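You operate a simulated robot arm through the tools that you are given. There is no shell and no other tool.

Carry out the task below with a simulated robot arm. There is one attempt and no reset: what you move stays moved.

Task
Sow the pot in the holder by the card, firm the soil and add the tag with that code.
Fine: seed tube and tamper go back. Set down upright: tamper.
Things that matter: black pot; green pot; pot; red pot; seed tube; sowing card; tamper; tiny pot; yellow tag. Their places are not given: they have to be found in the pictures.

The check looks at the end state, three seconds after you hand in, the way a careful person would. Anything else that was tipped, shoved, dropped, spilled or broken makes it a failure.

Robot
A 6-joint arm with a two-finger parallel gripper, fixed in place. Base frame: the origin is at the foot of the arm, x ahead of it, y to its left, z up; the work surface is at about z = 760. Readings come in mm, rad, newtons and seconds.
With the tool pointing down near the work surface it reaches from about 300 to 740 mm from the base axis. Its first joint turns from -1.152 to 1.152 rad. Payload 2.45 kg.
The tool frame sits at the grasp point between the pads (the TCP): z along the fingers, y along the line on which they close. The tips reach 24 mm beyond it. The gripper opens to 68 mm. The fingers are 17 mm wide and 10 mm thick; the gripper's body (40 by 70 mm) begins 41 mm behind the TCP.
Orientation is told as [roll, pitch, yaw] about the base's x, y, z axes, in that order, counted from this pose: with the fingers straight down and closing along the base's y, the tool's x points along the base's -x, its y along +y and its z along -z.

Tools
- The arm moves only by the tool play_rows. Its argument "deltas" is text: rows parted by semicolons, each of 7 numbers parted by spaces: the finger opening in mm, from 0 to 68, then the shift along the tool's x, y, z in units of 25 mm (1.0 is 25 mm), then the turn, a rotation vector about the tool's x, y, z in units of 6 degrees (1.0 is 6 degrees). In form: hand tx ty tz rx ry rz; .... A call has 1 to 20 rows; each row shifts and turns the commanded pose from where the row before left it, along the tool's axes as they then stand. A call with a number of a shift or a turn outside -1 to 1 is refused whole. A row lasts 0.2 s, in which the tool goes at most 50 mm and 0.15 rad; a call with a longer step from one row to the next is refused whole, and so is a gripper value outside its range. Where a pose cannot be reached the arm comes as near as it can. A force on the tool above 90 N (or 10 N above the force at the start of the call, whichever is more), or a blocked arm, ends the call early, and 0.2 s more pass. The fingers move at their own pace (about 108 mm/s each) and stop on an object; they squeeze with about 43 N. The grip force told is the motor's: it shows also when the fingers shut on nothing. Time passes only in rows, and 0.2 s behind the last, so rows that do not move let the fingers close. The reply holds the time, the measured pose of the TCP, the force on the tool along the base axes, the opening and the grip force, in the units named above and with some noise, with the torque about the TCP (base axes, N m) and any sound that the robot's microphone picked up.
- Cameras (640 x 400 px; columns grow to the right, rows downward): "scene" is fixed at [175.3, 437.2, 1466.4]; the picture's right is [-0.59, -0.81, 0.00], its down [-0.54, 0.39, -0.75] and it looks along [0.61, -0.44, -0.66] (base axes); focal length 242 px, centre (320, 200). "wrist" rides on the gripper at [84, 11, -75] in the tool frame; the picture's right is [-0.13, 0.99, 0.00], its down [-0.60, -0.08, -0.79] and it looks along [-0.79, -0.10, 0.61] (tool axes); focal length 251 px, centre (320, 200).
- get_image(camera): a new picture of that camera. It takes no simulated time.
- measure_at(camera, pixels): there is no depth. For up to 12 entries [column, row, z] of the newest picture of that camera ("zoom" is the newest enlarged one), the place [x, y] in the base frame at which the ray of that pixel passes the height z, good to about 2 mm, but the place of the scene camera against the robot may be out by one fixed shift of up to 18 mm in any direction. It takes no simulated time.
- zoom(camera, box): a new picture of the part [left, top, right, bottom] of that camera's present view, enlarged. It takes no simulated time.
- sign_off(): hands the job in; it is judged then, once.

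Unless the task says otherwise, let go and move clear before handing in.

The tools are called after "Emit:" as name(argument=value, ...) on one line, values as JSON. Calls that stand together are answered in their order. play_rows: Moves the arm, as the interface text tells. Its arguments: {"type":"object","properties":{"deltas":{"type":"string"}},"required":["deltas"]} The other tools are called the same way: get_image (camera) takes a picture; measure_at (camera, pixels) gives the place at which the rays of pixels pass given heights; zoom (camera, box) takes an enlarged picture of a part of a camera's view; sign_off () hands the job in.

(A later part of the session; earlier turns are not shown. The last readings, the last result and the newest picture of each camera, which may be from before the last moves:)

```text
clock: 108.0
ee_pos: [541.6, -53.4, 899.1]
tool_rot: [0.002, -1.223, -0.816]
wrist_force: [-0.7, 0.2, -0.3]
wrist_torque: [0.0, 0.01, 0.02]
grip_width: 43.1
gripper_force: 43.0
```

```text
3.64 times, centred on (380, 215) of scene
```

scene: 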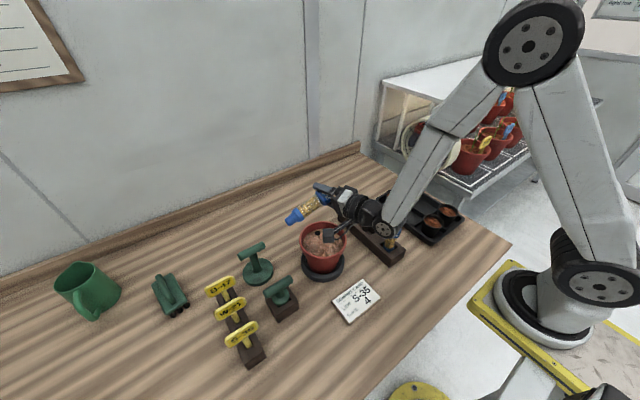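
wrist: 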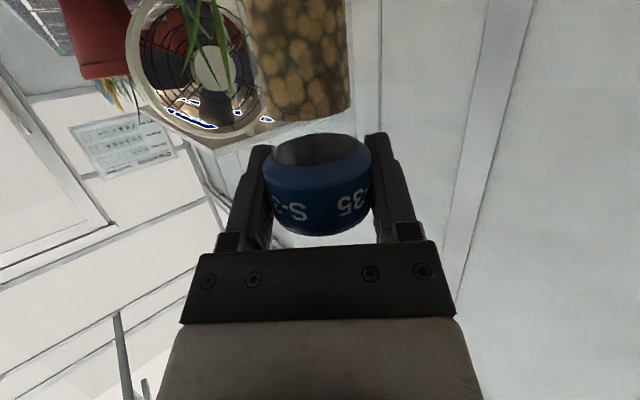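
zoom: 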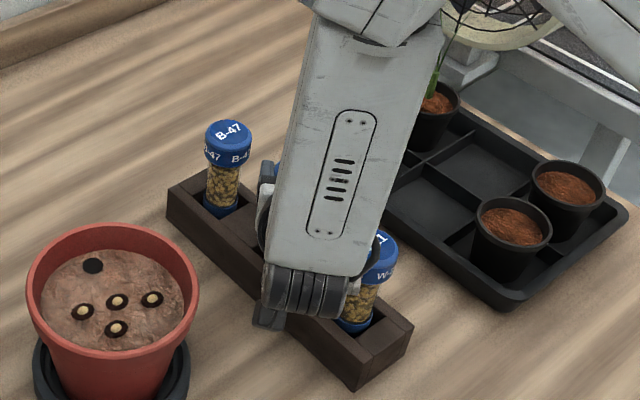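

No resistance so far at z 899. I'll lower the remaining 16 mm in small steps.

Emit:
play_rows(deltas="30 0.3 0 0.11 0 0 0;30 0 0 0 0 0 0")

Emit:
play_rows(deltas="30 0.19 0 0.07 0 0 0;30 0 0 0 0 0 0")

Emit:
play_rows(deltas="30 0.1 0 0.036 0 0 0;30 0 0 0 0 0 0")

```text
clock: 108.6
ee_pos: [542.9, -52.9, 890.8]
tool_rot: [0.002, -1.222, -0.814]
wrist_force: [-0.3, 0.3, -1.2]
wrist_torque: [-0.02, -0.05, -0.02]
grip_width: 42.8
gripper_force: 43.4
```

```text
clock: 109.2
ee_pos: [540.7, -54.4, 885.6]
tool_rot: [0.001, -1.222, -0.816]
wrist_force: [-0.1, -0.4, -0.1]
wrist_torque: [0.04, 0.01, -0.01]
grip_width: 42.9
gripper_force: 43.5
```

```text
clock: 109.8
ee_pos: [542.6, -53.0, 883.1]
tool_rot: [0.002, -1.225, -0.815]
wrist_force: [-1.8, 0.2, 3.3]
wrist_torque: [0.01, 0.14, -0.02]
grip_width: 42.9
gripper_force: 42.8
```

Seated, with a 3 N touch at z 883, just where it stood before. I'll open to 56 mm and rise straight up.

Emit:
play_rows(deltas="44 0 0 0 0 0 0;48 0 0 0 0 0 0;52 0 0 0 0 0 0;56 0 0 0 0 0 0;56 0 0 0 0 0 0")

Emit:
get_image(camera="wrist")

```text
clock: 111.0
ee_pos: [542.1, -54.0, 883.4]
tool_rot: [0.001, -1.222, -0.816]
wrist_force: [-0.1, 0.9, 0.1]
wrist_torque: [-0.04, 0.0, -0.02]
grip_width: 55.8
gripper_force: 0.1
```

```text
taken
```

wrist: 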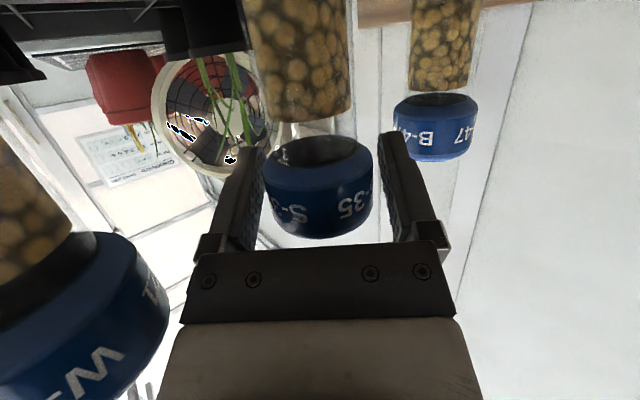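

The tube stands free between the fingers. Rising straight up now.

Emit:
play_rows(deltas="56 -0.3 0 -0.11 0 0 0;56 -0.6 0 -0.22 0 0 0;56 -0.94 0 -0.342 0 0 0;56 -0.94 0 -0.342 0 0 0;56 -0.94 0 -0.342 0 0 0;56 0 0 0 0 0 0")

Emit:
play_rows(deltas="56 -0.6 0 -0.22 0 0 0;56 0 0 0 0 -0.8 0;56 0 0 0 0 -0.8 0;56 0 0 0 0 -0.75 0;56 -0.8 0 -0.08 0 0 0;56 -0.8 0 -0.08 0 0 0;56 0 0 0 -0.934 0 -0.098;56 0 0 0 -0.934 0 -0.098;56 0 0 0 -0.934 0 -0.098;56 0 0 0 -0.934 0 -0.098;56 0 0 0 -0.934 0 -0.098;56 0 0 0 -0.934 0 -0.098;56 0 0 0 -0.934 0 -0.098;56 0 0 0 -0.934 0 -0.098;56 0 0 0 -0.934 0 -0.098;56 0 0 0 -0.934 0 -0.098;56 0 0 0 -0.934 0 -0.098;56 0 0 0 0 0 0")

Emit:
get_image(camera="scene")

Emit:
zoom(camera="scene", box=[330, 160, 430, 270])

```text
clock: 112.4
ee_pos: [541.2, -53.6, 981.2]
tool_rot: [-0.001, -1.222, -0.814]
wrist_force: [-0.3, -0.5, -0.3]
wrist_torque: [0.0, 0.02, -0.02]
grip_width: 56.1
gripper_force: 0.2
```

```text
clock: 116.2
ee_pos: [541.6, -54.1, 1037.5]
tool_rot: [-0.019, -1.465, 0.286]
wrist_force: [-0.1, -0.5, -0.7]
wrist_torque: [0.0, 0.03, 0.0]
grip_width: 55.8
gripper_force: 0.0
```

```text
taken
```

scene: 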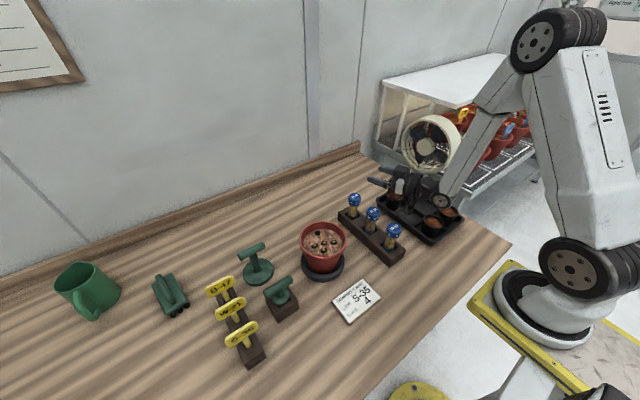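

```text
3.64 times, centred on (380, 215) of scene
```

zoom: 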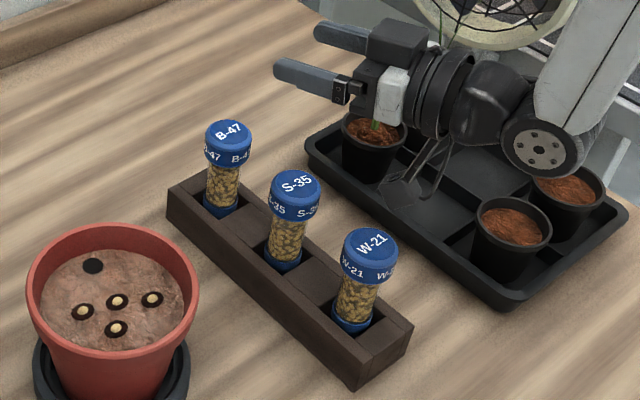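

The tube is back upright in its slot, and all three tubes stand as at the start. Now I'll return to tool-down by the in-plane route over the pot's azimuth.

Emit:
play_rows(deltas="68 -0.12 0.965 0.29 0 0 0;68 -0.12 0.965 0.29 0 0 0;68 -0.12 0.965 0.29 0 0 0;68 -0.12 0.965 0.29 0 0 0;68 -0.12 0.965 0.29 0 0 0;68 -0.12 0.965 0.29 0 0 0;68 -0.12 0.965 0.29 0 0 0;68 -0.12 0.965 0.29 0 0 0;68 0 0 0 0 0 0")

Emit:
play_rows(deltas="68 0 0 0 0 1 0;68 0 0 0 0 1 0;68 0 0 0 0 1 0;68 0 0 0 0 1 0;68 0 0 0 0 1 0;68 0 0 0 0 1 0;68 0 0 0 0 1 0;68 0 0 0 0 1 0;68 0 0 0 0 1 0;68 0 0 0 0 1 0;68 0 0 0 0 1 0;68 0 0 0 0 1 0;68 0 0 0 0 1 0;68 0 0 0 0 1 0;68 0 0 0 0 0 0")

```text
clock: 118.2
ee_pos: [548.3, 149.5, 1055.3]
tool_rot: [-0.023, -1.468, 0.287]
wrist_force: [0.2, -0.5, -0.6]
wrist_torque: [0.02, 0.0, 0.0]
grip_width: 68.2
gripper_force: 0.1
```

```text
clock: 121.4
ee_pos: [530.7, 154.0, 1029.1]
tool_rot: [-0.105, -0.236, 0.242]
wrist_force: [-0.2, 0.9, 0.6]
wrist_torque: [-0.02, 0.0, -0.03]
grip_width: 67.9
gripper_force: 0.1
out of reach, approached as far as the arm can: row 8, 9, 10, 13, 14
```

It came back with some drift (roll -0.105, pitch -0.236 at z 1029). I'll raise and correct the orientation.

Emit:
play_rows(deltas="68 0 0 -1 0 0 0;68 0 0 -1 0 0 0;68 0 0 -1 0 0 0;68 0 0 0 -0.5 0.75 0;68 0 0 0 -0.5 0.75 0;68 0 0 0 0 0.75 0;68 0 0 0 0 0 0")

Emit:
get_image(camera="scene")

```text
clock: 123.0
ee_pos: [501.1, 164.3, 1083.7]
tool_rot: [-0.149, -0.183, 0.233]
wrist_force: [-0.3, 0.4, -0.2]
wrist_torque: [0.0, 0.01, 0.0]
grip_width: 68.2
gripper_force: 0.0
out of reach, approached as far as the arm can: row 2, 3, 4, 5, 6
```

```text
taken
```

scene: 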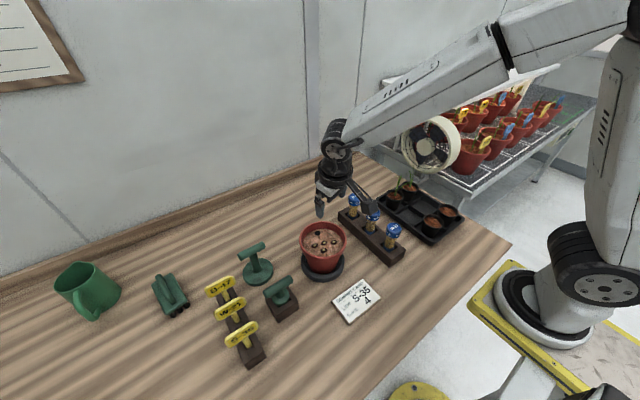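

The wrist seems to have flipped while crossing the aligned pose. I'll pitch back outward to undo it, and then re-cross with a different phase.

Emit:
play_rows(deltas="68 0 0 0 0 -1 0;68 0 0 0 0 -1 0;68 0 0 0 0 -1 0;68 0 0 0 0 -1 0;68 0 0 0 0 -1 0;68 0 0 0 0 -1 0;68 0 0 0 0 -1 0;68 0 0 0 0 -1 0;68 0 0 0 0 -1 0;68 0 0 0 0 -1 0;68 0 0 0 0 -1 0;68 0 0 0 0 0 0")

Emit:
get_image(camera="scene")

```text
clock: 125.6
ee_pos: [500.6, 164.2, 1082.6]
tool_rot: [-0.462, -1.297, 0.659]
wrist_force: [0.6, -0.4, 0.1]
wrist_torque: [-0.02, 0.01, -0.04]
grip_width: 67.7
gripper_force: 0.0
```

```text
taken
```

scene: 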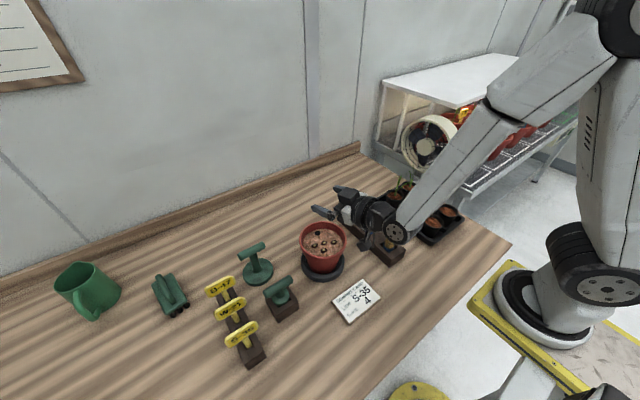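

Back in the outward attitude without warnings, but about 8° off the arm's plane. I'll square it up in yaw and roll, then approach the crossing carefully.

Emit:
play_rows(deltas="68 0 0 0 -0.625 -0.08 0.42;68 0 0 0 -0.625 -0.08 0.42;68 0 0 0 0 0 0")

Emit:
play_rows(deltas="68 0 0 0 0 1 0;68 0 0 0 0 1 0;68 0 0 0 0 1 0;68 0 0 0 0 0 0")

```text
clock: 126.4
ee_pos: [500.9, 164.0, 1082.8]
tool_rot: [-0.015, -1.332, 0.334]
wrist_force: [0.9, 0.5, 1.0]
wrist_torque: [0.01, -0.01, 0.01]
grip_width: 67.8
gripper_force: 0.2
```

```text
clock: 127.4
ee_pos: [501.5, 164.4, 1083.6]
tool_rot: [-0.007, -1.018, 0.327]
wrist_force: [-0.1, 0.5, 0.1]
wrist_torque: [0.03, 0.0, 0.0]
grip_width: 68.3
gripper_force: 0.1
```

Nicely in plane now (yaw 0.327 against azimuth 0.317). Crossing in single steps.

Emit:
play_rows(deltas="68 0 0 0 0 1 0")

Emit:
play_rows(deltas="68 0 0 0 0 1 0")

Emit:
play_rows(deltas="68 0 0 0 0 1 0")

Emit:
play_rows(deltas="68 0 0 0 0 1 0")

Emit:
play_rows(deltas="68 0 0 0 0 1 0")

```text
clock: 127.8
ee_pos: [501.7, 163.7, 1084.2]
tool_rot: [-0.005, -0.913, 0.325]
wrist_force: [0.8, 0.0, 0.5]
wrist_torque: [0.01, -0.01, -0.01]
grip_width: 68.0
gripper_force: 0.1
```

```text
clock: 128.2
ee_pos: [500.5, 164.9, 1082.1]
tool_rot: [-0.005, -0.807, 0.322]
wrist_force: [0.5, -0.7, -0.1]
wrist_torque: [-0.01, 0.0, -0.01]
grip_width: 68.0
gripper_force: 0.0
```

```text
clock: 128.6
ee_pos: [500.7, 163.4, 1084.0]
tool_rot: [-0.013, -0.728, 0.325]
wrist_force: [-0.2, -0.6, 0.6]
wrist_torque: [0.02, -0.04, 0.01]
grip_width: 67.9
gripper_force: 0.0
```

```text
clock: 129.0
ee_pos: [502.5, 158.9, 1083.3]
tool_rot: [-0.043, -0.701, 0.325]
wrist_force: [-0.7, 0.5, -0.6]
wrist_torque: [0.02, -0.01, 0.03]
grip_width: 67.6
gripper_force: 0.1
out of reach, approached as far as the arm can: row 1
```

```text
clock: 129.4
ee_pos: [505.3, 154.7, 1083.9]
tool_rot: [-0.059, -0.662, 0.322]
wrist_force: [0.5, 0.4, 0.6]
wrist_torque: [0.01, -0.02, -0.04]
grip_width: 68.0
gripper_force: 0.1
out of reach, approached as far as the arm can: row 1
```

It stalls near a tilt of 41°, the aligned point itself. I'll back out, re-square, and then step across it symmetrically.

Emit:
play_rows(deltas="68 0 0 0 0 -1 0;68 0 0 0 0 -1 0;68 0 0 0 0 -1 0;68 0 0 0 0 0 0")

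```text
clock: 130.4
ee_pos: [504.5, 155.5, 1083.4]
tool_rot: [-0.091, -0.916, 0.351]
wrist_force: [0.1, -0.4, 0.1]
wrist_torque: [0.0, 0.01, -0.01]
grip_width: 67.9
gripper_force: 0.0
out of reach, approached as far as the arm can: row 1
```

Correcting the 3.6° yaw and 4° roll offsets.

Emit:
play_rows(deltas="68 0 0 0 -0.476 -0.033 0.3;68 0 0 0 0 0 0")

```text
clock: 131.0
ee_pos: [504.3, 156.4, 1083.2]
tool_rot: [-0.001, -0.919, 0.297]
wrist_force: [0.1, 0.5, -1.0]
wrist_torque: [-0.03, -0.02, -0.02]
grip_width: 68.2
gripper_force: 0.1
```

In plane again at tilt 52.7°. Stepping to 44°, then straight across to 38° and on.

Emit:
play_rows(deltas="68 0 0 0 0 0.72 0;68 0 0 0 0 0.72 0;68 0 0 0 0 1 0;68 0 0 0 0 1 0;68 0 0 0 0 1 0;68 0 0 0 0 0 0")

```text
clock: 132.4
ee_pos: [509.6, 147.2, 1084.0]
tool_rot: [-0.055, -0.645, 0.293]
wrist_force: [0.8, 0.2, 0.7]
wrist_torque: [-0.01, 0.0, -0.02]
grip_width: 68.2
gripper_force: 0.1
out of reach, approached as far as the arm can: row 3, 4, 5
```

It stuck again at 37°. I'll back out, and this time cross with rotation and a rising motion combined so the aligned pose is jumped in one bigger relative step.

Emit:
play_rows(deltas="68 0 0 0 0 -1 0;68 0 0 0 0 -1 0;68 0 0 0 0 -1 0;68 0 0 0 0 -1 0;68 0 0 0 0 -1 0;68 0 0 0 0 0 0")

```text
clock: 133.8
ee_pos: [509.5, 143.3, 1083.1]
tool_rot: [-0.123, -1.108, 0.365]
wrist_force: [0.2, -0.3, 0.1]
wrist_torque: [0.01, -0.01, -0.02]
grip_width: 68.1
gripper_force: 0.0
out of reach, approached as far as the arm can: row 1, 2
```

Squaring up again and lowering a little to gain bend before the combined move.

Emit:
play_rows(deltas="68 0 0 0 -0.396 -0.024 0.389;68 0.896 0 0.443 0 0 0;68 0.896 0 0.443 0 0 0;68 0.896 0 0.443 0 0 0;68 0 0 0 0 0 0")

```text
clock: 135.0
ee_pos: [509.7, 143.4, 1008.3]
tool_rot: [-0.001, -1.113, 0.273]
wrist_force: [-0.6, 0.3, -0.1]
wrist_torque: [0.02, -0.03, -0.02]
grip_width: 67.9
gripper_force: 0.1
```

In plane within 0.001 rad. Now the combined rise-and-pitch.

Emit:
play_rows(deltas="68 -1 0 -0.49 0 1 0;68 -0.97 0 -0.61 0 1 0;68 -0.9 0 -0.71 0 1 0;68 -0.82 0 -0.8 0 1 0;68 -0.74 0 -0.88 0 1 0;68 -0.64 0 -0.95 0 1 0;68 -0.53 0 -1 0 1 0;68 0 0 0 0 0 0")

Emit:
get_image(camera="scene")

```text
clock: 136.8
ee_pos: [508.4, 130.1, 1174.7]
tool_rot: [-0.177, -0.528, 0.36]
wrist_force: [-1.4, 2.5, -1.1]
wrist_torque: [-0.07, -0.09, -0.14]
grip_width: 68.0
gripper_force: 0.1
out of reach, approached as far as the arm can: row 4, 5, 7
```

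```text
taken
```

scene: 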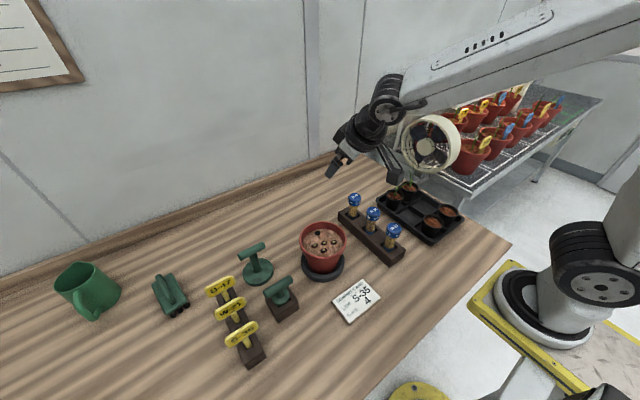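

Row 6 was reachable, so it may have crossed. I'll check by making a small corrective turn.

Emit:
play_rows(deltas="68 0 0 0 0 0 0;68 0 0 0 0 0.5 0;68 0 0 0 0 0.5 0;68 0 0 0 0 0 0")

```text
clock: 137.8
ee_pos: [494.3, 157.9, 1158.7]
tool_rot: [-0.083, -0.423, 0.246]
wrist_force: [-0.3, -0.3, -0.1]
wrist_torque: [0.01, 0.03, -0.01]
grip_width: 68.1
gripper_force: 0.0
out of reach, approached as far as the arm can: row 2, 3
```

Still partly blocked. I'll probe which way the wrist is free by turning about the tool axis in both directions.

Emit:
play_rows(deltas="68 0 0 0 0 0 -1;68 0 0 0 0 0 -1;68 0 0 0 0 0 0")

Emit:
play_rows(deltas="68 0 0 0 0 0 1;68 0 0 0 0 0 1;68 0 0 0 0 0 1;68 0 0 0 0 0 1;68 0 0 0 0 0 0")

Emit:
zoom(camera="scene", box=[310, 0, 640, 220])

```text
clock: 138.6
ee_pos: [487.8, 166.3, 1149.1]
tool_rot: [-0.158, -0.391, 0.475]
wrist_force: [0.3, -0.2, -0.4]
wrist_torque: [0.0, 0.04, 0.0]
grip_width: 67.9
gripper_force: 0.1
out of reach, approached as far as the arm can: row 1, 2
```

```text
clock: 139.8
ee_pos: [487.5, 167.9, 1150.5]
tool_rot: [0.027, -0.417, 0.017]
wrist_force: [-0.7, 0.5, -0.3]
wrist_torque: [0.01, -0.03, -0.06]
grip_width: 68.0
gripper_force: 0.0
```

```text
1.82 times, centred on (475, 110) of scene
```

zoom: 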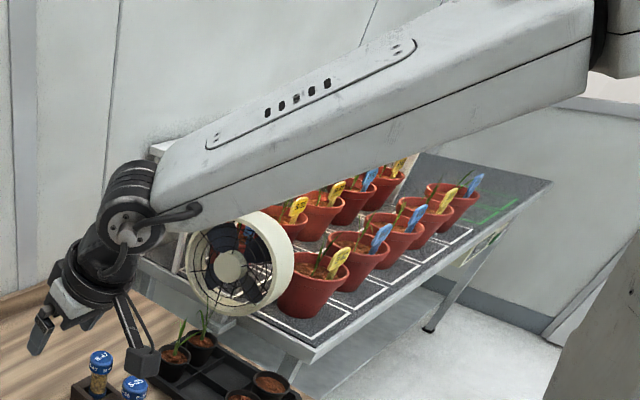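

Turning +z about the tool is free while -z is blocked, so one wrist joint is near its stop in that direction. With yaw now near 0.02, I'll see whether the tool can be levelled from here.

Emit:
play_rows(deltas="68 0 0 0 0 1 0;68 0 0 0 0 1 0;68 0 0 0 0 1 0;68 0 0 0 0 1 0;68 0 0 0 0 0 0")

```text
clock: 141.0
ee_pos: [465.4, 191.7, 1119.5]
tool_rot: [-0.049, -0.28, 0.019]
wrist_force: [1.4, 0.2, -0.1]
wrist_torque: [-0.04, -0.02, 0.06]
grip_width: 67.9
gripper_force: 0.0
out of reach, approached as far as the arm can: row 1, 2, 3, 4
```

Pitching down is what is limited now. I'll look at the arm to understand its configuration.

Emit:
get_image(camera="scene")

Emit:
zoom(camera="scene", box=[280, 60, 480, 220])

```text
taken
```

scene: 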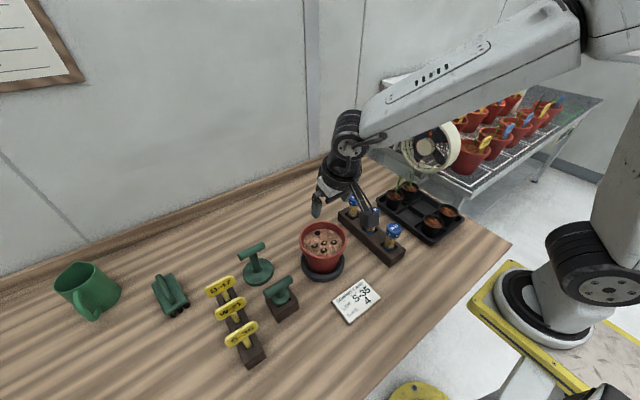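

```text
2.50 times, centred on (380, 140) of scene
```

zoom: 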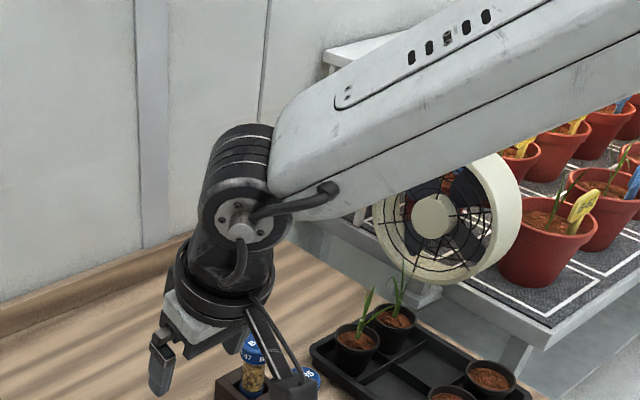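

I'll hold still for a second to see whether the arm settles or keeps moving toward a commanded pose.

Emit:
play_rows(deltas="68 0 0 0 0 0 0;68 0 0 0 0 0 0;68 0 0 0 0 0 0;68 0 0 0 0 0 0")

Emit:
play_rows(deltas="68 0 0 -1 0 0 0;68 0 0 -1 0 0 0;68 0 0 0 0 0 0")

Emit:
play_rows(deltas="68 0 1 0 0 0 0;68 0 1 0 0 0 0;68 0 0 0 0 0 0")

```text
clock: 142.0
ee_pos: [466.6, 191.7, 1118.0]
tool_rot: [-0.047, -0.278, 0.016]
wrist_force: [-0.4, -0.1, 0.1]
wrist_torque: [0.04, -0.01, -0.01]
grip_width: 67.8
gripper_force: 0.1
```

```text
clock: 142.8
ee_pos: [449.6, 196.7, 1163.6]
tool_rot: [-0.062, -0.292, 0.019]
wrist_force: [0.2, 0.1, 0.7]
wrist_torque: [0.0, 0.01, 0.01]
grip_width: 68.3
gripper_force: 0.1
out of reach, approached as far as the arm can: row 2
```

```text
clock: 143.6
ee_pos: [449.4, 246.8, 1161.9]
tool_rot: [-0.052, -0.282, 0.018]
wrist_force: [-0.9, -0.3, 1.2]
wrist_torque: [0.0, -0.02, 0.02]
grip_width: 68.1
gripper_force: 0.0
```

Holding is fine, and only upward or downward bending is blocked: the wrist is in its flipped branch with little bend range. My way out is to pitch outward again, then swing the tool around the +y side back to down instead of straight through alignment.

Emit:
play_rows(deltas="68 0 -1 0 0 0 0;68 0 -1 0 0 0 0;68 0 -1 0 0 0 0;68 0 -1 0 0 0 0;68 0 -1 0 0 0 0;68 0 -1 0 0 0 0;68 0 -0.5 0 0 0 0;68 0 0 0 0 0 0")

Emit:
play_rows(deltas="68 0 0 0 0 -1 0;68 0 0 0 0 -1 0;68 0 0 0 0 -1 0;68 0 0 0 0 -1 0;68 0 0 0 0 -1 0;68 0 0 0 0 -1 0;68 0 0 0 0 -1 0;68 0 0 0 0 -1 0;68 0 0 0 0 -1 0;68 0 0 0 0 -1 0;68 0 0 0 0 -1 0;68 0 0 0 0 0 0")

Emit:
get_image(camera="scene")

```text
clock: 145.4
ee_pos: [432.6, 114.4, 1129.9]
tool_rot: [-0.073, -0.294, 0.019]
wrist_force: [-0.7, -0.2, -0.2]
wrist_torque: [-0.04, 0.03, 0.01]
grip_width: 67.7
gripper_force: 0.1
out of reach, approached as far as the arm can: row 2, 3, 4, 5, 6, 7
```

```text
clock: 148.0
ee_pos: [479.3, 148.4, 1145.2]
tool_rot: [-0.331, -1.426, 0.331]
wrist_force: [-0.2, 0.6, 0.1]
wrist_torque: [-0.01, 0.02, 0.0]
grip_width: 68.2
gripper_force: 0.1
out of reach, approached as far as the arm can: row 6, 7, 8, 9, 10, 11
```

```text
taken
```

scene: 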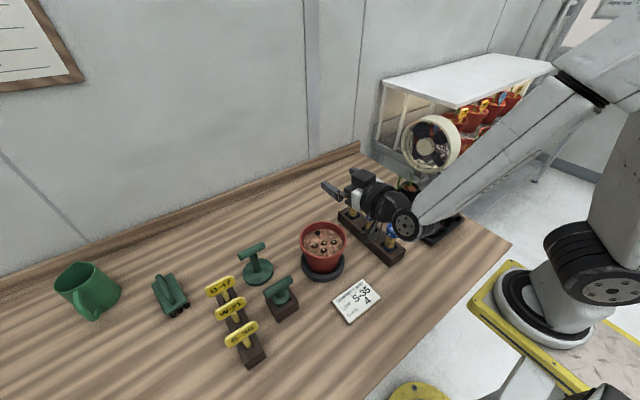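

The arm is outward again, tool horizontal at (479,148,1145). I'll test swinging around the -y side: translate right, yaw to about -45°, then lower the tilt.

Emit:
play_rows(deltas="68 0 -1 0 0 0 0;68 0 -1 0 0 0 0;68 0 -1 0 0 0 0;68 0 -1 0 0 0 0;68 0 -1 0 0 0 0;68 0 -1 0 0 0 0;68 0 0 0 0 0 0")

Emit:
play_rows(deltas="68 0 0 0 0.95 0 0.13;68 0 0 0 0.95 0 0.13;68 0 0 0 0.95 0 0.13;68 0 0 0 0.95 0 0.13;68 0 0 0 0.95 0 0.13;68 0 0 0 0.95 0 0.13;68 0 0 0 0.95 0 0.13;68 0 0 0 0 0 0")

Emit:
play_rows(deltas="68 0 0 0 0 1 0;68 0 0 0 0 1 0;68 0 0 0 0 1 0;68 0 0 0 0 1 0;68 0 0 0 0 1 0;68 0 0 0 0 1 0;68 0 0 0 0 0 0")

```text
clock: 149.6
ee_pos: [529.2, 20.2, 1154.2]
tool_rot: [-0.331, -1.423, 0.332]
wrist_force: [0.1, 0.1, 0.4]
wrist_torque: [0.01, 0.0, -0.07]
grip_width: 67.9
gripper_force: 0.0
out of reach, approached as far as the arm can: row 1, 2, 3, 4, 5
```

```text
clock: 151.4
ee_pos: [526.1, 18.8, 1154.3]
tool_rot: [-0.348, -1.455, -0.354]
wrist_force: [0.8, -0.6, 0.8]
wrist_torque: [0.02, 0.0, 0.03]
grip_width: 67.9
gripper_force: 0.0
```

```text
clock: 153.0
ee_pos: [527.2, 19.8, 1154.6]
tool_rot: [-0.056, -0.831, -0.658]
wrist_force: [0.5, 0.3, 1.2]
wrist_torque: [-0.01, 0.01, 0.02]
grip_width: 68.2
gripper_force: 0.0
```

That path works without warnings so far (tilt down to 48° on the -y side). Continuing down.

Emit:
play_rows(deltas="68 0 0 0 0 1 0;68 0 0 0 0 1 0;68 0 0 0 0 1 0;68 0 0 0 0 1 0;68 0 0 0 0 0 0")

Emit:
play_rows(deltas="68 0 0 0 0 1 0;68 0 0 0 0 1 0;68 0 0 0 0 1 0;68 0 0 0 0 0 0")

Emit:
get_image(camera="scene")

```text
clock: 154.2
ee_pos: [526.1, 20.4, 1153.8]
tool_rot: [-0.043, -0.415, -0.682]
wrist_force: [0.3, 0.1, -0.9]
wrist_torque: [0.02, -0.02, -0.04]
grip_width: 67.9
gripper_force: 0.0
```

```text
clock: 155.2
ee_pos: [525.3, 19.5, 1155.1]
tool_rot: [-0.046, -0.264, -0.689]
wrist_force: [1.0, -0.3, 0.9]
wrist_torque: [0.01, 0.02, 0.0]
grip_width: 68.2
gripper_force: 0.1
out of reach, approached as far as the arm can: row 2, 3
```

```text
taken
```

scene: 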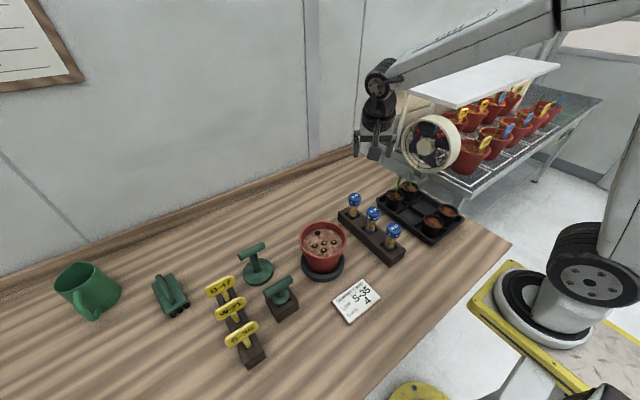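

The limit at 15° tilt shows this branch can't bend fully down, so I must get through exact alignment. I'll return outward the way I came, go to a squared in-plane pose, and then cross by rotating about the wrist joint itself (arc motion), so no other joint has to move.

Emit:
play_rows(deltas="68 0 0 0 0 -1 0;68 0 0 0 0 -1 0;68 0 0 0 0 -1 0;68 0 0 0 0 -1 0;68 0 0 0 0 -1 0;68 0 0 0 0 -1 0;68 0 0 0 0 -1 0;68 0 0 0 0 -1 0;68 0 0 0 0 -1 0;68 0 0 0 0 -1 0;68 0 0 0 0 -1 0;68 0 0 0 0 -0.3 0;68 0 0 0 0 0 0")

Emit:
play_rows(deltas="68 0 0 0 -0.95 0 -0.13;68 0 0 0 -0.95 0 -0.13;68 0 0 0 -0.95 0 -0.13;68 0 0 0 -0.95 0 -0.13;68 0 0 0 -0.95 0 -0.13;68 0 0 0 -0.95 0 -0.13;68 0 0 0 -0.95 0 -0.13;68 0 0 0 0 0 0")

```text
clock: 158.0
ee_pos: [526.2, 19.1, 1155.2]
tool_rot: [-0.335, -1.442, -0.366]
wrist_force: [0.3, 0.1, -0.6]
wrist_torque: [0.03, 0.0, -0.01]
grip_width: 68.1
gripper_force: 0.1
```

```text
clock: 159.8
ee_pos: [528.2, 19.7, 1155.3]
tool_rot: [-0.255, -1.413, 0.259]
wrist_force: [1.1, 0.1, 0.4]
wrist_torque: [0.04, 0.0, 0.04]
grip_width: 68.3
gripper_force: 0.1
```

Outward state regained with no warnings: yaw 0°, tilt 81°. I'll move into the y=0 plane and square up exactly before crossing.

Emit:
play_rows(deltas="68 0 0 0 0 0 0.38;68 -0.176 -0.16 0.83 0 0 0;68 -0.176 -0.16 0.83 0 0 0;68 -0.176 -0.16 0.83 0 0 0;68 -0.176 -0.16 0.83 0 0 0;68 -0.176 -0.16 0.83 0 0 0;68 0 0 0 0 0 0;68 0 0 0 0 0 0")

Emit:
get_image(camera="scene")

```text
clock: 161.6
ee_pos: [631.2, -1.3, 1159.3]
tool_rot: [-0.01, -1.418, 0.007]
wrist_force: [-0.3, -0.6, 0.4]
wrist_torque: [0.0, 0.04, -0.03]
grip_width: 68.0
gripper_force: 0.1
```

```text
taken
```

scene: 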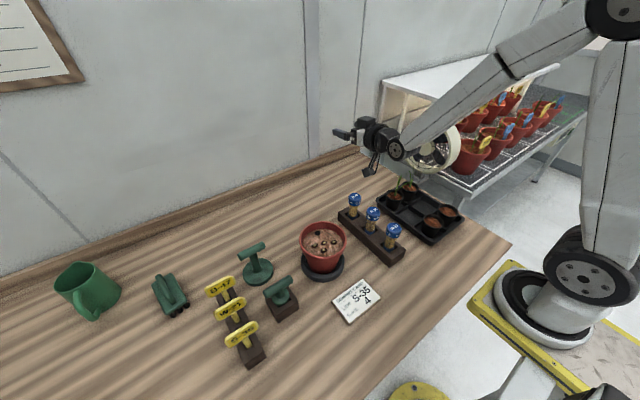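

Squared within 0.003 rad. Now the arc about the wrist joint.

Emit:
play_rows(deltas="68 0.796 0 0 0 1 0;68 0.796 0 0 0 1 0;68 0.796 0 0 0 1 0;68 0 0 0 0 0 0")

Emit:
play_rows(deltas="68 0.796 0 0 0 1 0;68 0.796 0 0 0 1 0;68 0.796 0 0 0 1 0;68 0.796 0 0 0 1 0;68 0.796 0 0 0 1 0;68 0.796 0 0 0 1 0;68 0 0 0 0 0 0")

Emit:
get_image(camera="scene")

```text
clock: 162.6
ee_pos: [617.9, -1.9, 1103.3]
tool_rot: [-0.002, -1.102, 0.001]
wrist_force: [0.0, -0.9, -0.8]
wrist_torque: [0.0, 0.0, 0.05]
grip_width: 68.1
gripper_force: 0.0
```

```text
clock: 164.2
ee_pos: [538.4, -0.7, 1015.8]
tool_rot: [-0.002, -0.475, -0.002]
wrist_force: [0.1, -0.2, 0.4]
wrist_torque: [0.01, 0.0, 0.04]
grip_width: 68.1
gripper_force: 0.1
```

```text
taken
```

scene: 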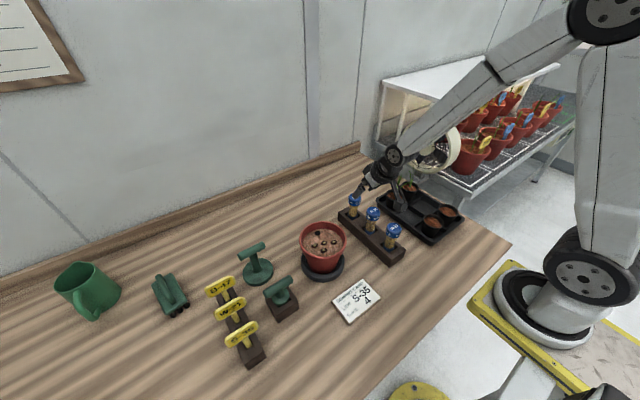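

It crossed cleanly with no warnings. I'll finish turning to tool-down and rise.

Emit:
play_rows(deltas="68 0 0 0 0 1 0;68 0 0 0 0 1 0;68 0 0 0 0 1 0;68 0 0 0 0 1 0;68 0 0 0 0 0.53 0;68 0 0 -1 0 0 0;68 0 0 -1 0 0 0;68 0 0 -1 0 0 0;68 0 0 -1 0 0 0;68 0 0 0 0 0 0")

```text
clock: 166.4
ee_pos: [539.4, -0.4, 1117.0]
tool_rot: [-0.002, -0.001, -0.001]
wrist_force: [0.5, 0.5, -0.2]
wrist_torque: [-0.01, 0.0, 0.01]
grip_width: 68.2
gripper_force: 0.1
```

Tool-down fully restored at (539,0,1117). Next, the tamper: I'll move to view the disc-based tool and the tag rack closely.

Emit:
play_rows(deltas="68 0.3 1 0.223 0 0 0;68 0.3 1 0.223 0 0 0;68 0.3 1 0.223 0 0 0;68 0.3 1 0.223 0 0 0;68 0.3 1 0.223 0 0 0;68 0.3 1 0.223 0 0 0;68 0.3 1 0.223 0 0 0;68 0.3 1 0.223 0 0 0;68 0.3 1 0.223 0 0 0;68 0.3 1 0.223 0 0 0;68 0.3 1 0.223 0 0 0;68 0.3 1 0.223 0 0 0;68 0 0 0 0 0 0")

Emit:
get_image(camera="wrist")

```text
clock: 169.2
ee_pos: [448.9, 299.8, 1048.5]
tool_rot: [0.0, -0.002, -0.004]
wrist_force: [0.5, 0.0, 0.2]
wrist_torque: [0.0, 0.02, -0.04]
grip_width: 68.2
gripper_force: 0.0
```

```text
taken
```

wrist: 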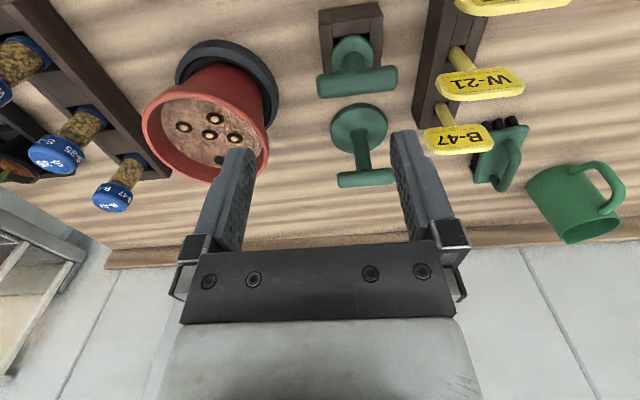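

Clear view: block tool at (355,70), disc tool at (360,145) with its bar at (366,178). Zooming for detail.

Emit:
zoom(camera="wrist", box=[300, 0, 420, 200])

Emit:
zoom(camera="wrist", box=[310, 90, 410, 200])

Emit:
zoom(camera="wrist", box=[300, 0, 410, 110])

Emit:
zoom(camera="wrist", box=[130, 60, 290, 200])

```text
2.00 times, centred on (360, 100) of wrist
```

zoom: 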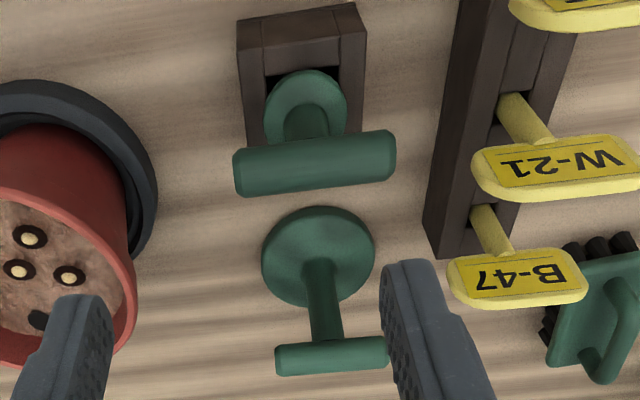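

```text
3.64 times, centred on (360, 145) of wrist
```

zoom: 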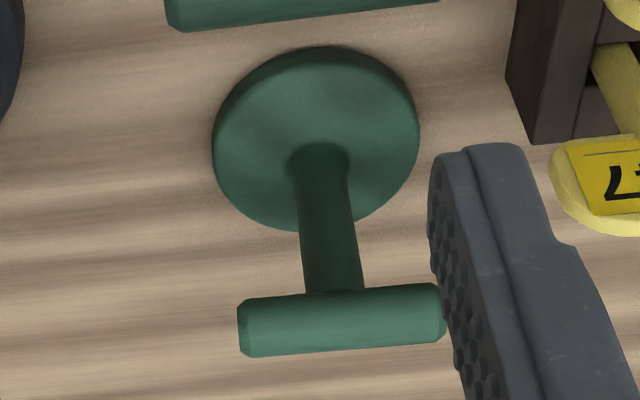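

```text
3.64 times, centred on (355, 55) of wrist
```

zoom: 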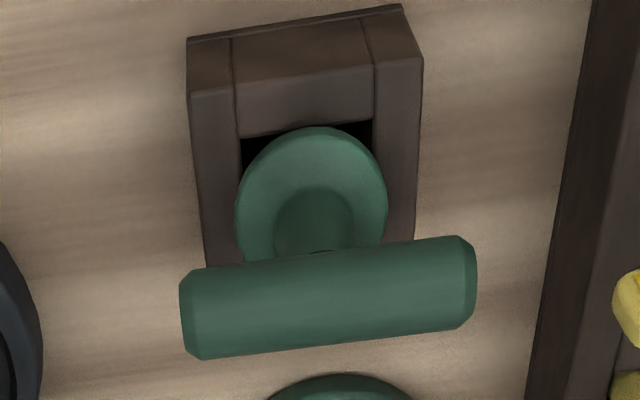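

```text
2.86 times, centred on (210, 130) of wrist
```

zoom: 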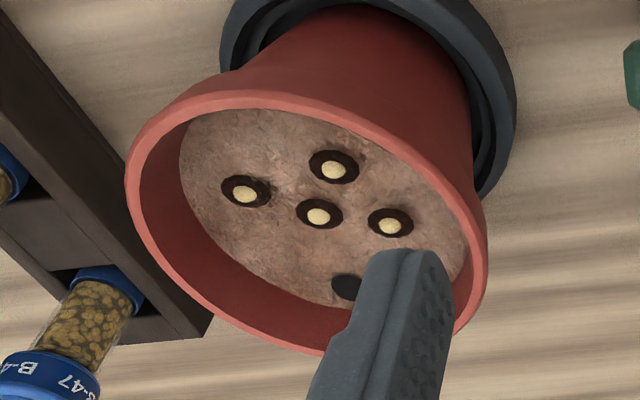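

The disc tool (flat plate, stem, thin crossbar) is the tamper; the one in the block is a dibber. I'll measure the tamper's disc and bar.

Emit:
measure_at(camera="wrist", pixels=[[358.6, 128, 768], [366, 178.5, 840], [366, 178.5, 850], [366, 178.5, 860], [338.5, 181, 850], [394.5, 176, 850], [358, 101.5, 768], [359.5, 153, 768], [331, 131, 768], [387.5, 127, 768], [359, 129, 772]])

```text
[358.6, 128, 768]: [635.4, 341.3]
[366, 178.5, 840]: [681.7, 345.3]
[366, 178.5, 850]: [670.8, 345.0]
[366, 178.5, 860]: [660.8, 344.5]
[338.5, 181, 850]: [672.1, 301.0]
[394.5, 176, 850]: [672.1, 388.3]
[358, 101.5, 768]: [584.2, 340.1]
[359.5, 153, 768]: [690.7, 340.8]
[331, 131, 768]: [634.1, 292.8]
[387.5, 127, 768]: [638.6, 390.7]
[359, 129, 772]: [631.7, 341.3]
```

The tamper's disc centre is (637,342), about 97 mm across, and its bar runs along y at about z 883. I'll yaw the gripper 90° so it closes across the bar, and move above it.

Emit:
play_rows(deltas="68 0 0 0 0 0 -1;68 0 0 0 0 0 -1;68 0 0 0 0 0 -1;68 0 0 0 0 0 -1;68 0 0 0 0 0 -1;68 0 0 0 0 0 -1;68 0 0 0 0 0 -1;68 0 0 0 0 0 -1;68 0 0 0 0 0 -1;68 0 0 0 0 0 -1;68 0 0 0 0 0 -1;68 0 0 0 0 0 -1;68 0 0 0 0 0 -1;68 0 0 0 0 0 -1;68 0 0 0 0 0 -1;68 0 0 0 0 0 0")

Emit:
get_image(camera="wrist")

```text
clock: 172.6
ee_pos: [449.3, 299.4, 1048.4]
tool_rot: [-0.001, 0.001, 1.569]
wrist_force: [-0.1, 0.0, -0.1]
wrist_torque: [0.02, 0.02, -0.02]
grip_width: 68.0
gripper_force: 0.0
```

```text
taken
```

wrist: 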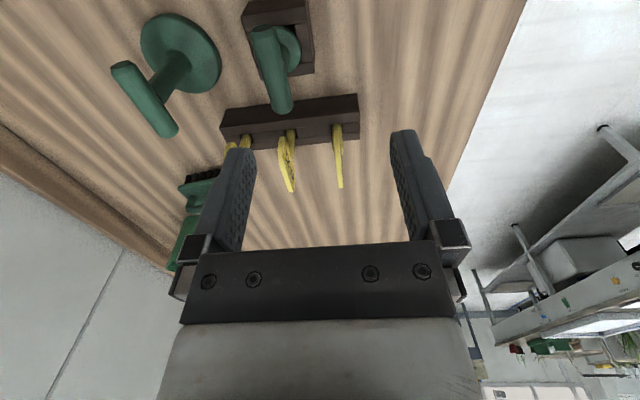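

This side view is useful for triangulating the bar and the tags. Zooming and measuring.

Emit:
zoom(camera="wrist", box=[100, 0, 240, 150])

Emit:
zoom(camera="wrist", box=[210, 80, 380, 210])

Emit:
measure_at(camera="wrist", pixels=[[145, 98, 890], [145, 98, 880], [145, 98, 870], [181, 53, 768]])

```text
2.67 times, centred on (170, 75) of wrist
```

zoom: 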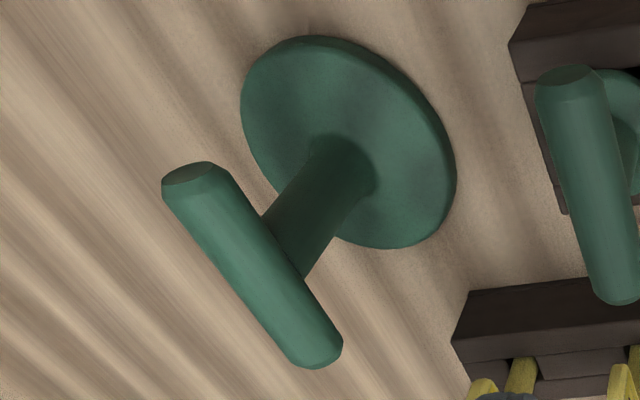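

```text
3.08 times, centred on (295, 145) of wrist
```

zoom: 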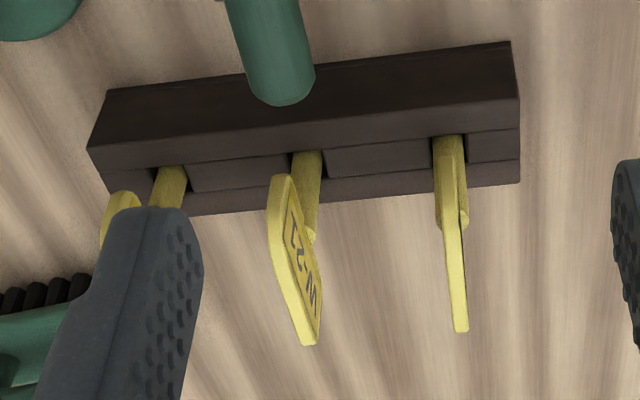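

```text
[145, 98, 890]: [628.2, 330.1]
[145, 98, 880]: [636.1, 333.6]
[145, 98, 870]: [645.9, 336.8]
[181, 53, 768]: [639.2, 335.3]
```

Both views agree: bar centre about (637,340), z 880. Moving above it.

Emit:
play_rows(deltas="68 -0.21 -0.94 0.4 0 0 0;68 -0.21 -0.94 0.4 0 0 0;68 -0.21 -0.94 0.4 0 0 0;68 -0.21 -0.94 0.4 0 0 0;68 -0.21 -0.94 0.4 0 0 0;68 -0.21 -0.94 0.4 0 0 0;68 -0.21 -0.94 0.4 0 0 0;68 -0.21 -0.94 0.4 0 0 0;68 0 0 0 0 0 0")

Emit:
get_image(camera="wrist")

Emit:
zoom(camera="scene", box=[200, 180, 330, 310])

```text
clock: 174.6
ee_pos: [638.3, 340.7, 968.3]
tool_rot: [-0.002, 0.002, 1.567]
wrist_force: [0.2, 0.6, -0.4]
wrist_torque: [0.0, 0.01, 0.0]
grip_width: 67.9
gripper_force: 0.2
```

```text
taken
```

wrist: 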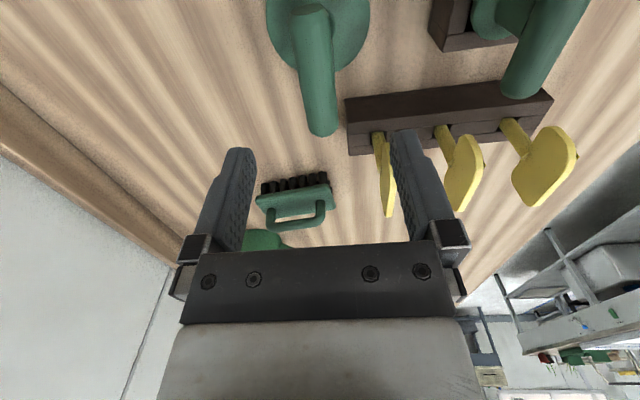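

```text
3.08 times, centred on (265, 245) of scene
```

zoom: 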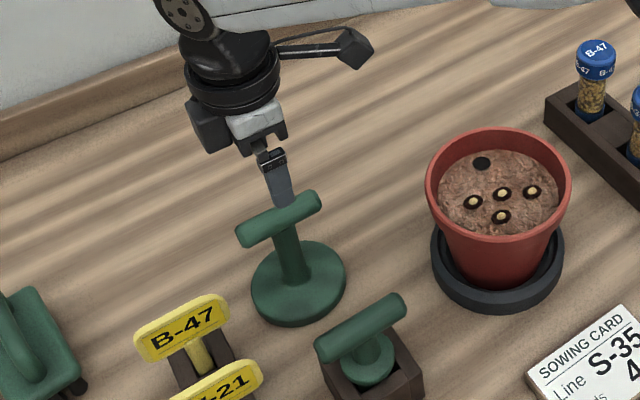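

The bar lies along the camera's view line near column 318. I'll measure its x at the bar height.

Emit:
measure_at(camera="wrist", pixels=[[321, 122, 880], [313, 15, 880], [321, 122, 885], [318, 60, 880]])

Emit:
zoom(camera="wrist", box=[240, 0, 400, 150])

```text
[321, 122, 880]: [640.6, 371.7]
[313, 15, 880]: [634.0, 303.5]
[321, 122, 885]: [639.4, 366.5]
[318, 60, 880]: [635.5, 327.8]
```

```text
2.67 times, centred on (320, 75) of wrist
```

zoom: 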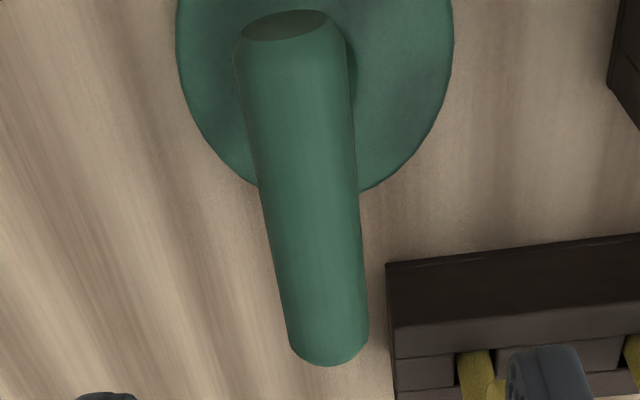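

The bar is centred under the gripper (x≈637, y≈339). Descending to grip it.

Emit:
play_rows(deltas="68 0 0 0.9 0 0 0;68 0 0 0.9 0 0 0;68 0 0 0.9 0 0 0;68 0 0 0.7 0 0 0;68 0 0 0 0 0 0")

Emit:
zoom(camera="scene", box=[200, 180, 330, 310])

```text
clock: 175.8
ee_pos: [637.7, 340.6, 882.5]
tool_rot: [-0.002, 0.002, 1.568]
wrist_force: [0.6, -0.9, 0.0]
wrist_torque: [0.02, -0.02, -0.01]
grip_width: 68.2
gripper_force: 0.0
```

```text
3.08 times, centred on (265, 245) of scene
```

zoom: 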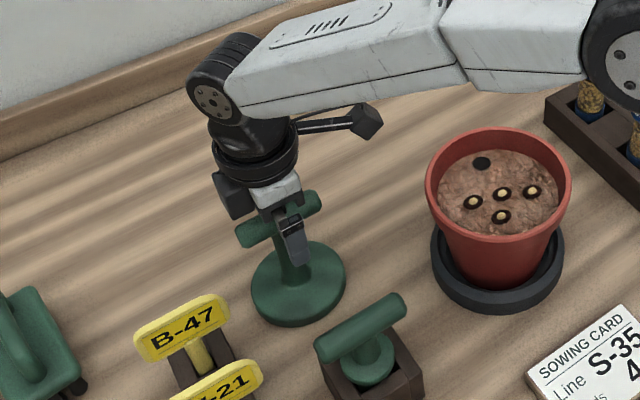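

The fingers straddle the bar over the stem. Closing.

Emit:
play_rows(deltas="50 0 0 0 0 0 0;34 0 0 0 0 0 0;20 0 0 0 0 0 0;10 0 0 0 0 0 0;10 0 0 0 0 0 0;10 0 0 0 0 0 0")

Emit:
zoom(camera="scene", box=[220, 210, 300, 310])

```text
clock: 177.2
ee_pos: [637.7, 340.0, 883.2]
tool_rot: [-0.002, 0.0, 1.566]
wrist_force: [1.4, -0.6, 0.9]
wrist_torque: [-0.06, 0.0, -0.01]
grip_width: 23.3
gripper_force: 39.7
```

```text
4.00 times, centred on (260, 260) of scene
```

zoom: 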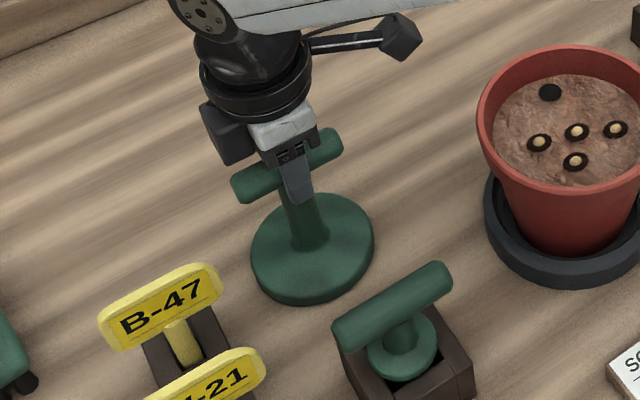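

Gripped the bar: 23 mm, 40 N. Lifting gently first to check that it hangs straight.

Emit:
play_rows(deltas="10 0 0 -0.4 0 0 0;10 0 0 -0.8 0 0 0;10 0 0 -1 0 0 0;10 0 0 -1 0 0 0;10 0 0 -1 0 0 0;10 0 0 -1 0 0 0;10 0 0 -1 0 0 0;10 0 0 -0.3 0 0 0;10 0 0 0 0 0 0")

Emit:
get_image(camera="scene")

Emit:
get_image(camera="wrist")

```text
clock: 179.2
ee_pos: [638.2, 339.5, 1045.2]
tool_rot: [-0.003, 0.0, 1.569]
wrist_force: [0.9, 0.4, -1.9]
wrist_torque: [0.0, 0.01, 0.0]
grip_width: 23.3
gripper_force: 39.2
```

```text
taken
```

scene: 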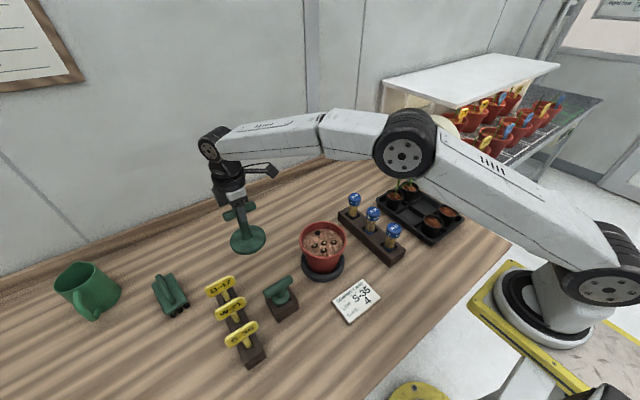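

```text
taken
```

wrist: 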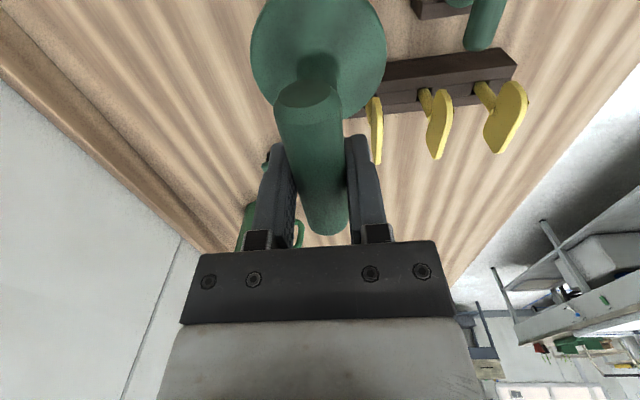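

The tamper hangs straight. Moving it over the pot.

Emit:
play_rows(deltas="10 0.955 0.43 0 0 0 0;10 0.955 0.43 0 0 0 0;10 0.955 0.43 0 0 0 0;10 0.955 0.43 0 0 0 0;10 0.955 0.43 0 0 0 0;10 0.955 0.43 0 0 0 0;10 0.955 0.43 0 0 0 0;10 0.9 0.43 0 0 0 0;10 0 0 0 0 0 0;10 0 0 0 0 0 0")

Emit:
zoom(camera="scene", box=[275, 170, 370, 290])

Emit:
get_image(camera="wrist")

```text
clock: 181.4
ee_pos: [551.2, 150.5, 1046.7]
tool_rot: [-0.001, 0.002, 1.569]
wrist_force: [0.9, -0.3, -0.9]
wrist_torque: [-0.01, -0.02, -0.03]
grip_width: 23.3
gripper_force: 39.0
```

```text
3.33 times, centred on (322, 230) of scene
```

zoom: 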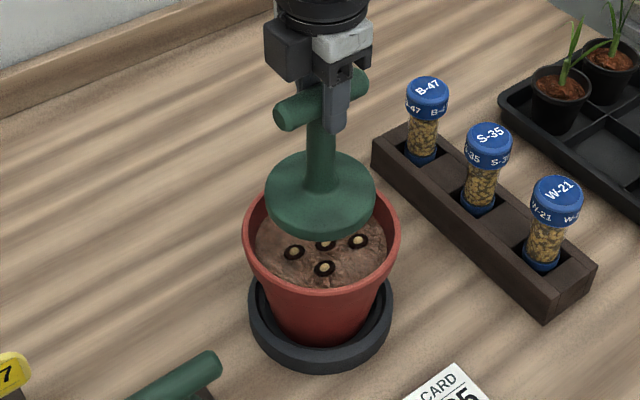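

```text
taken
```

wrist: 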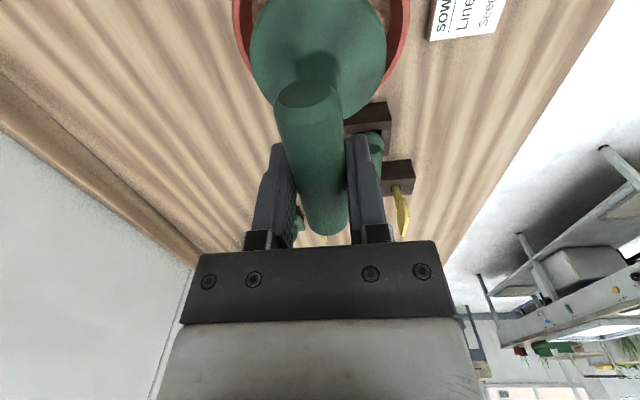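

The disc is centred over the pot (rim edges at columns 232 and 410, disc centre 318). Lowering toward the soil in steps, watching the force.

Emit:
play_rows(deltas="10 0 0 0.8 0 0 0;10 0 0 0.6 0 0 0;10 0 0 0.3 0 0 0;10 0 0 0 0 0 0")

Emit:
zoom(camera="scene", box=[285, 190, 360, 285])

```text
clock: 182.4
ee_pos: [550.7, 150.2, 1003.1]
tool_rot: [-0.003, 0.001, 1.569]
wrist_force: [0.4, 0.0, -1.7]
wrist_torque: [0.05, -0.02, 0.0]
grip_width: 23.1
gripper_force: 39.4
```

```text
4.21 times, centred on (322, 238) of scene
```

zoom: 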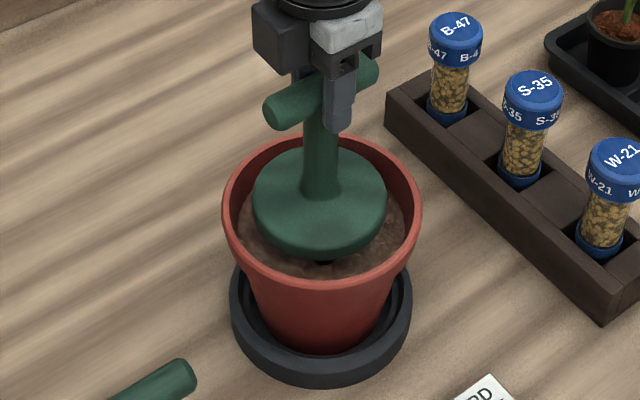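

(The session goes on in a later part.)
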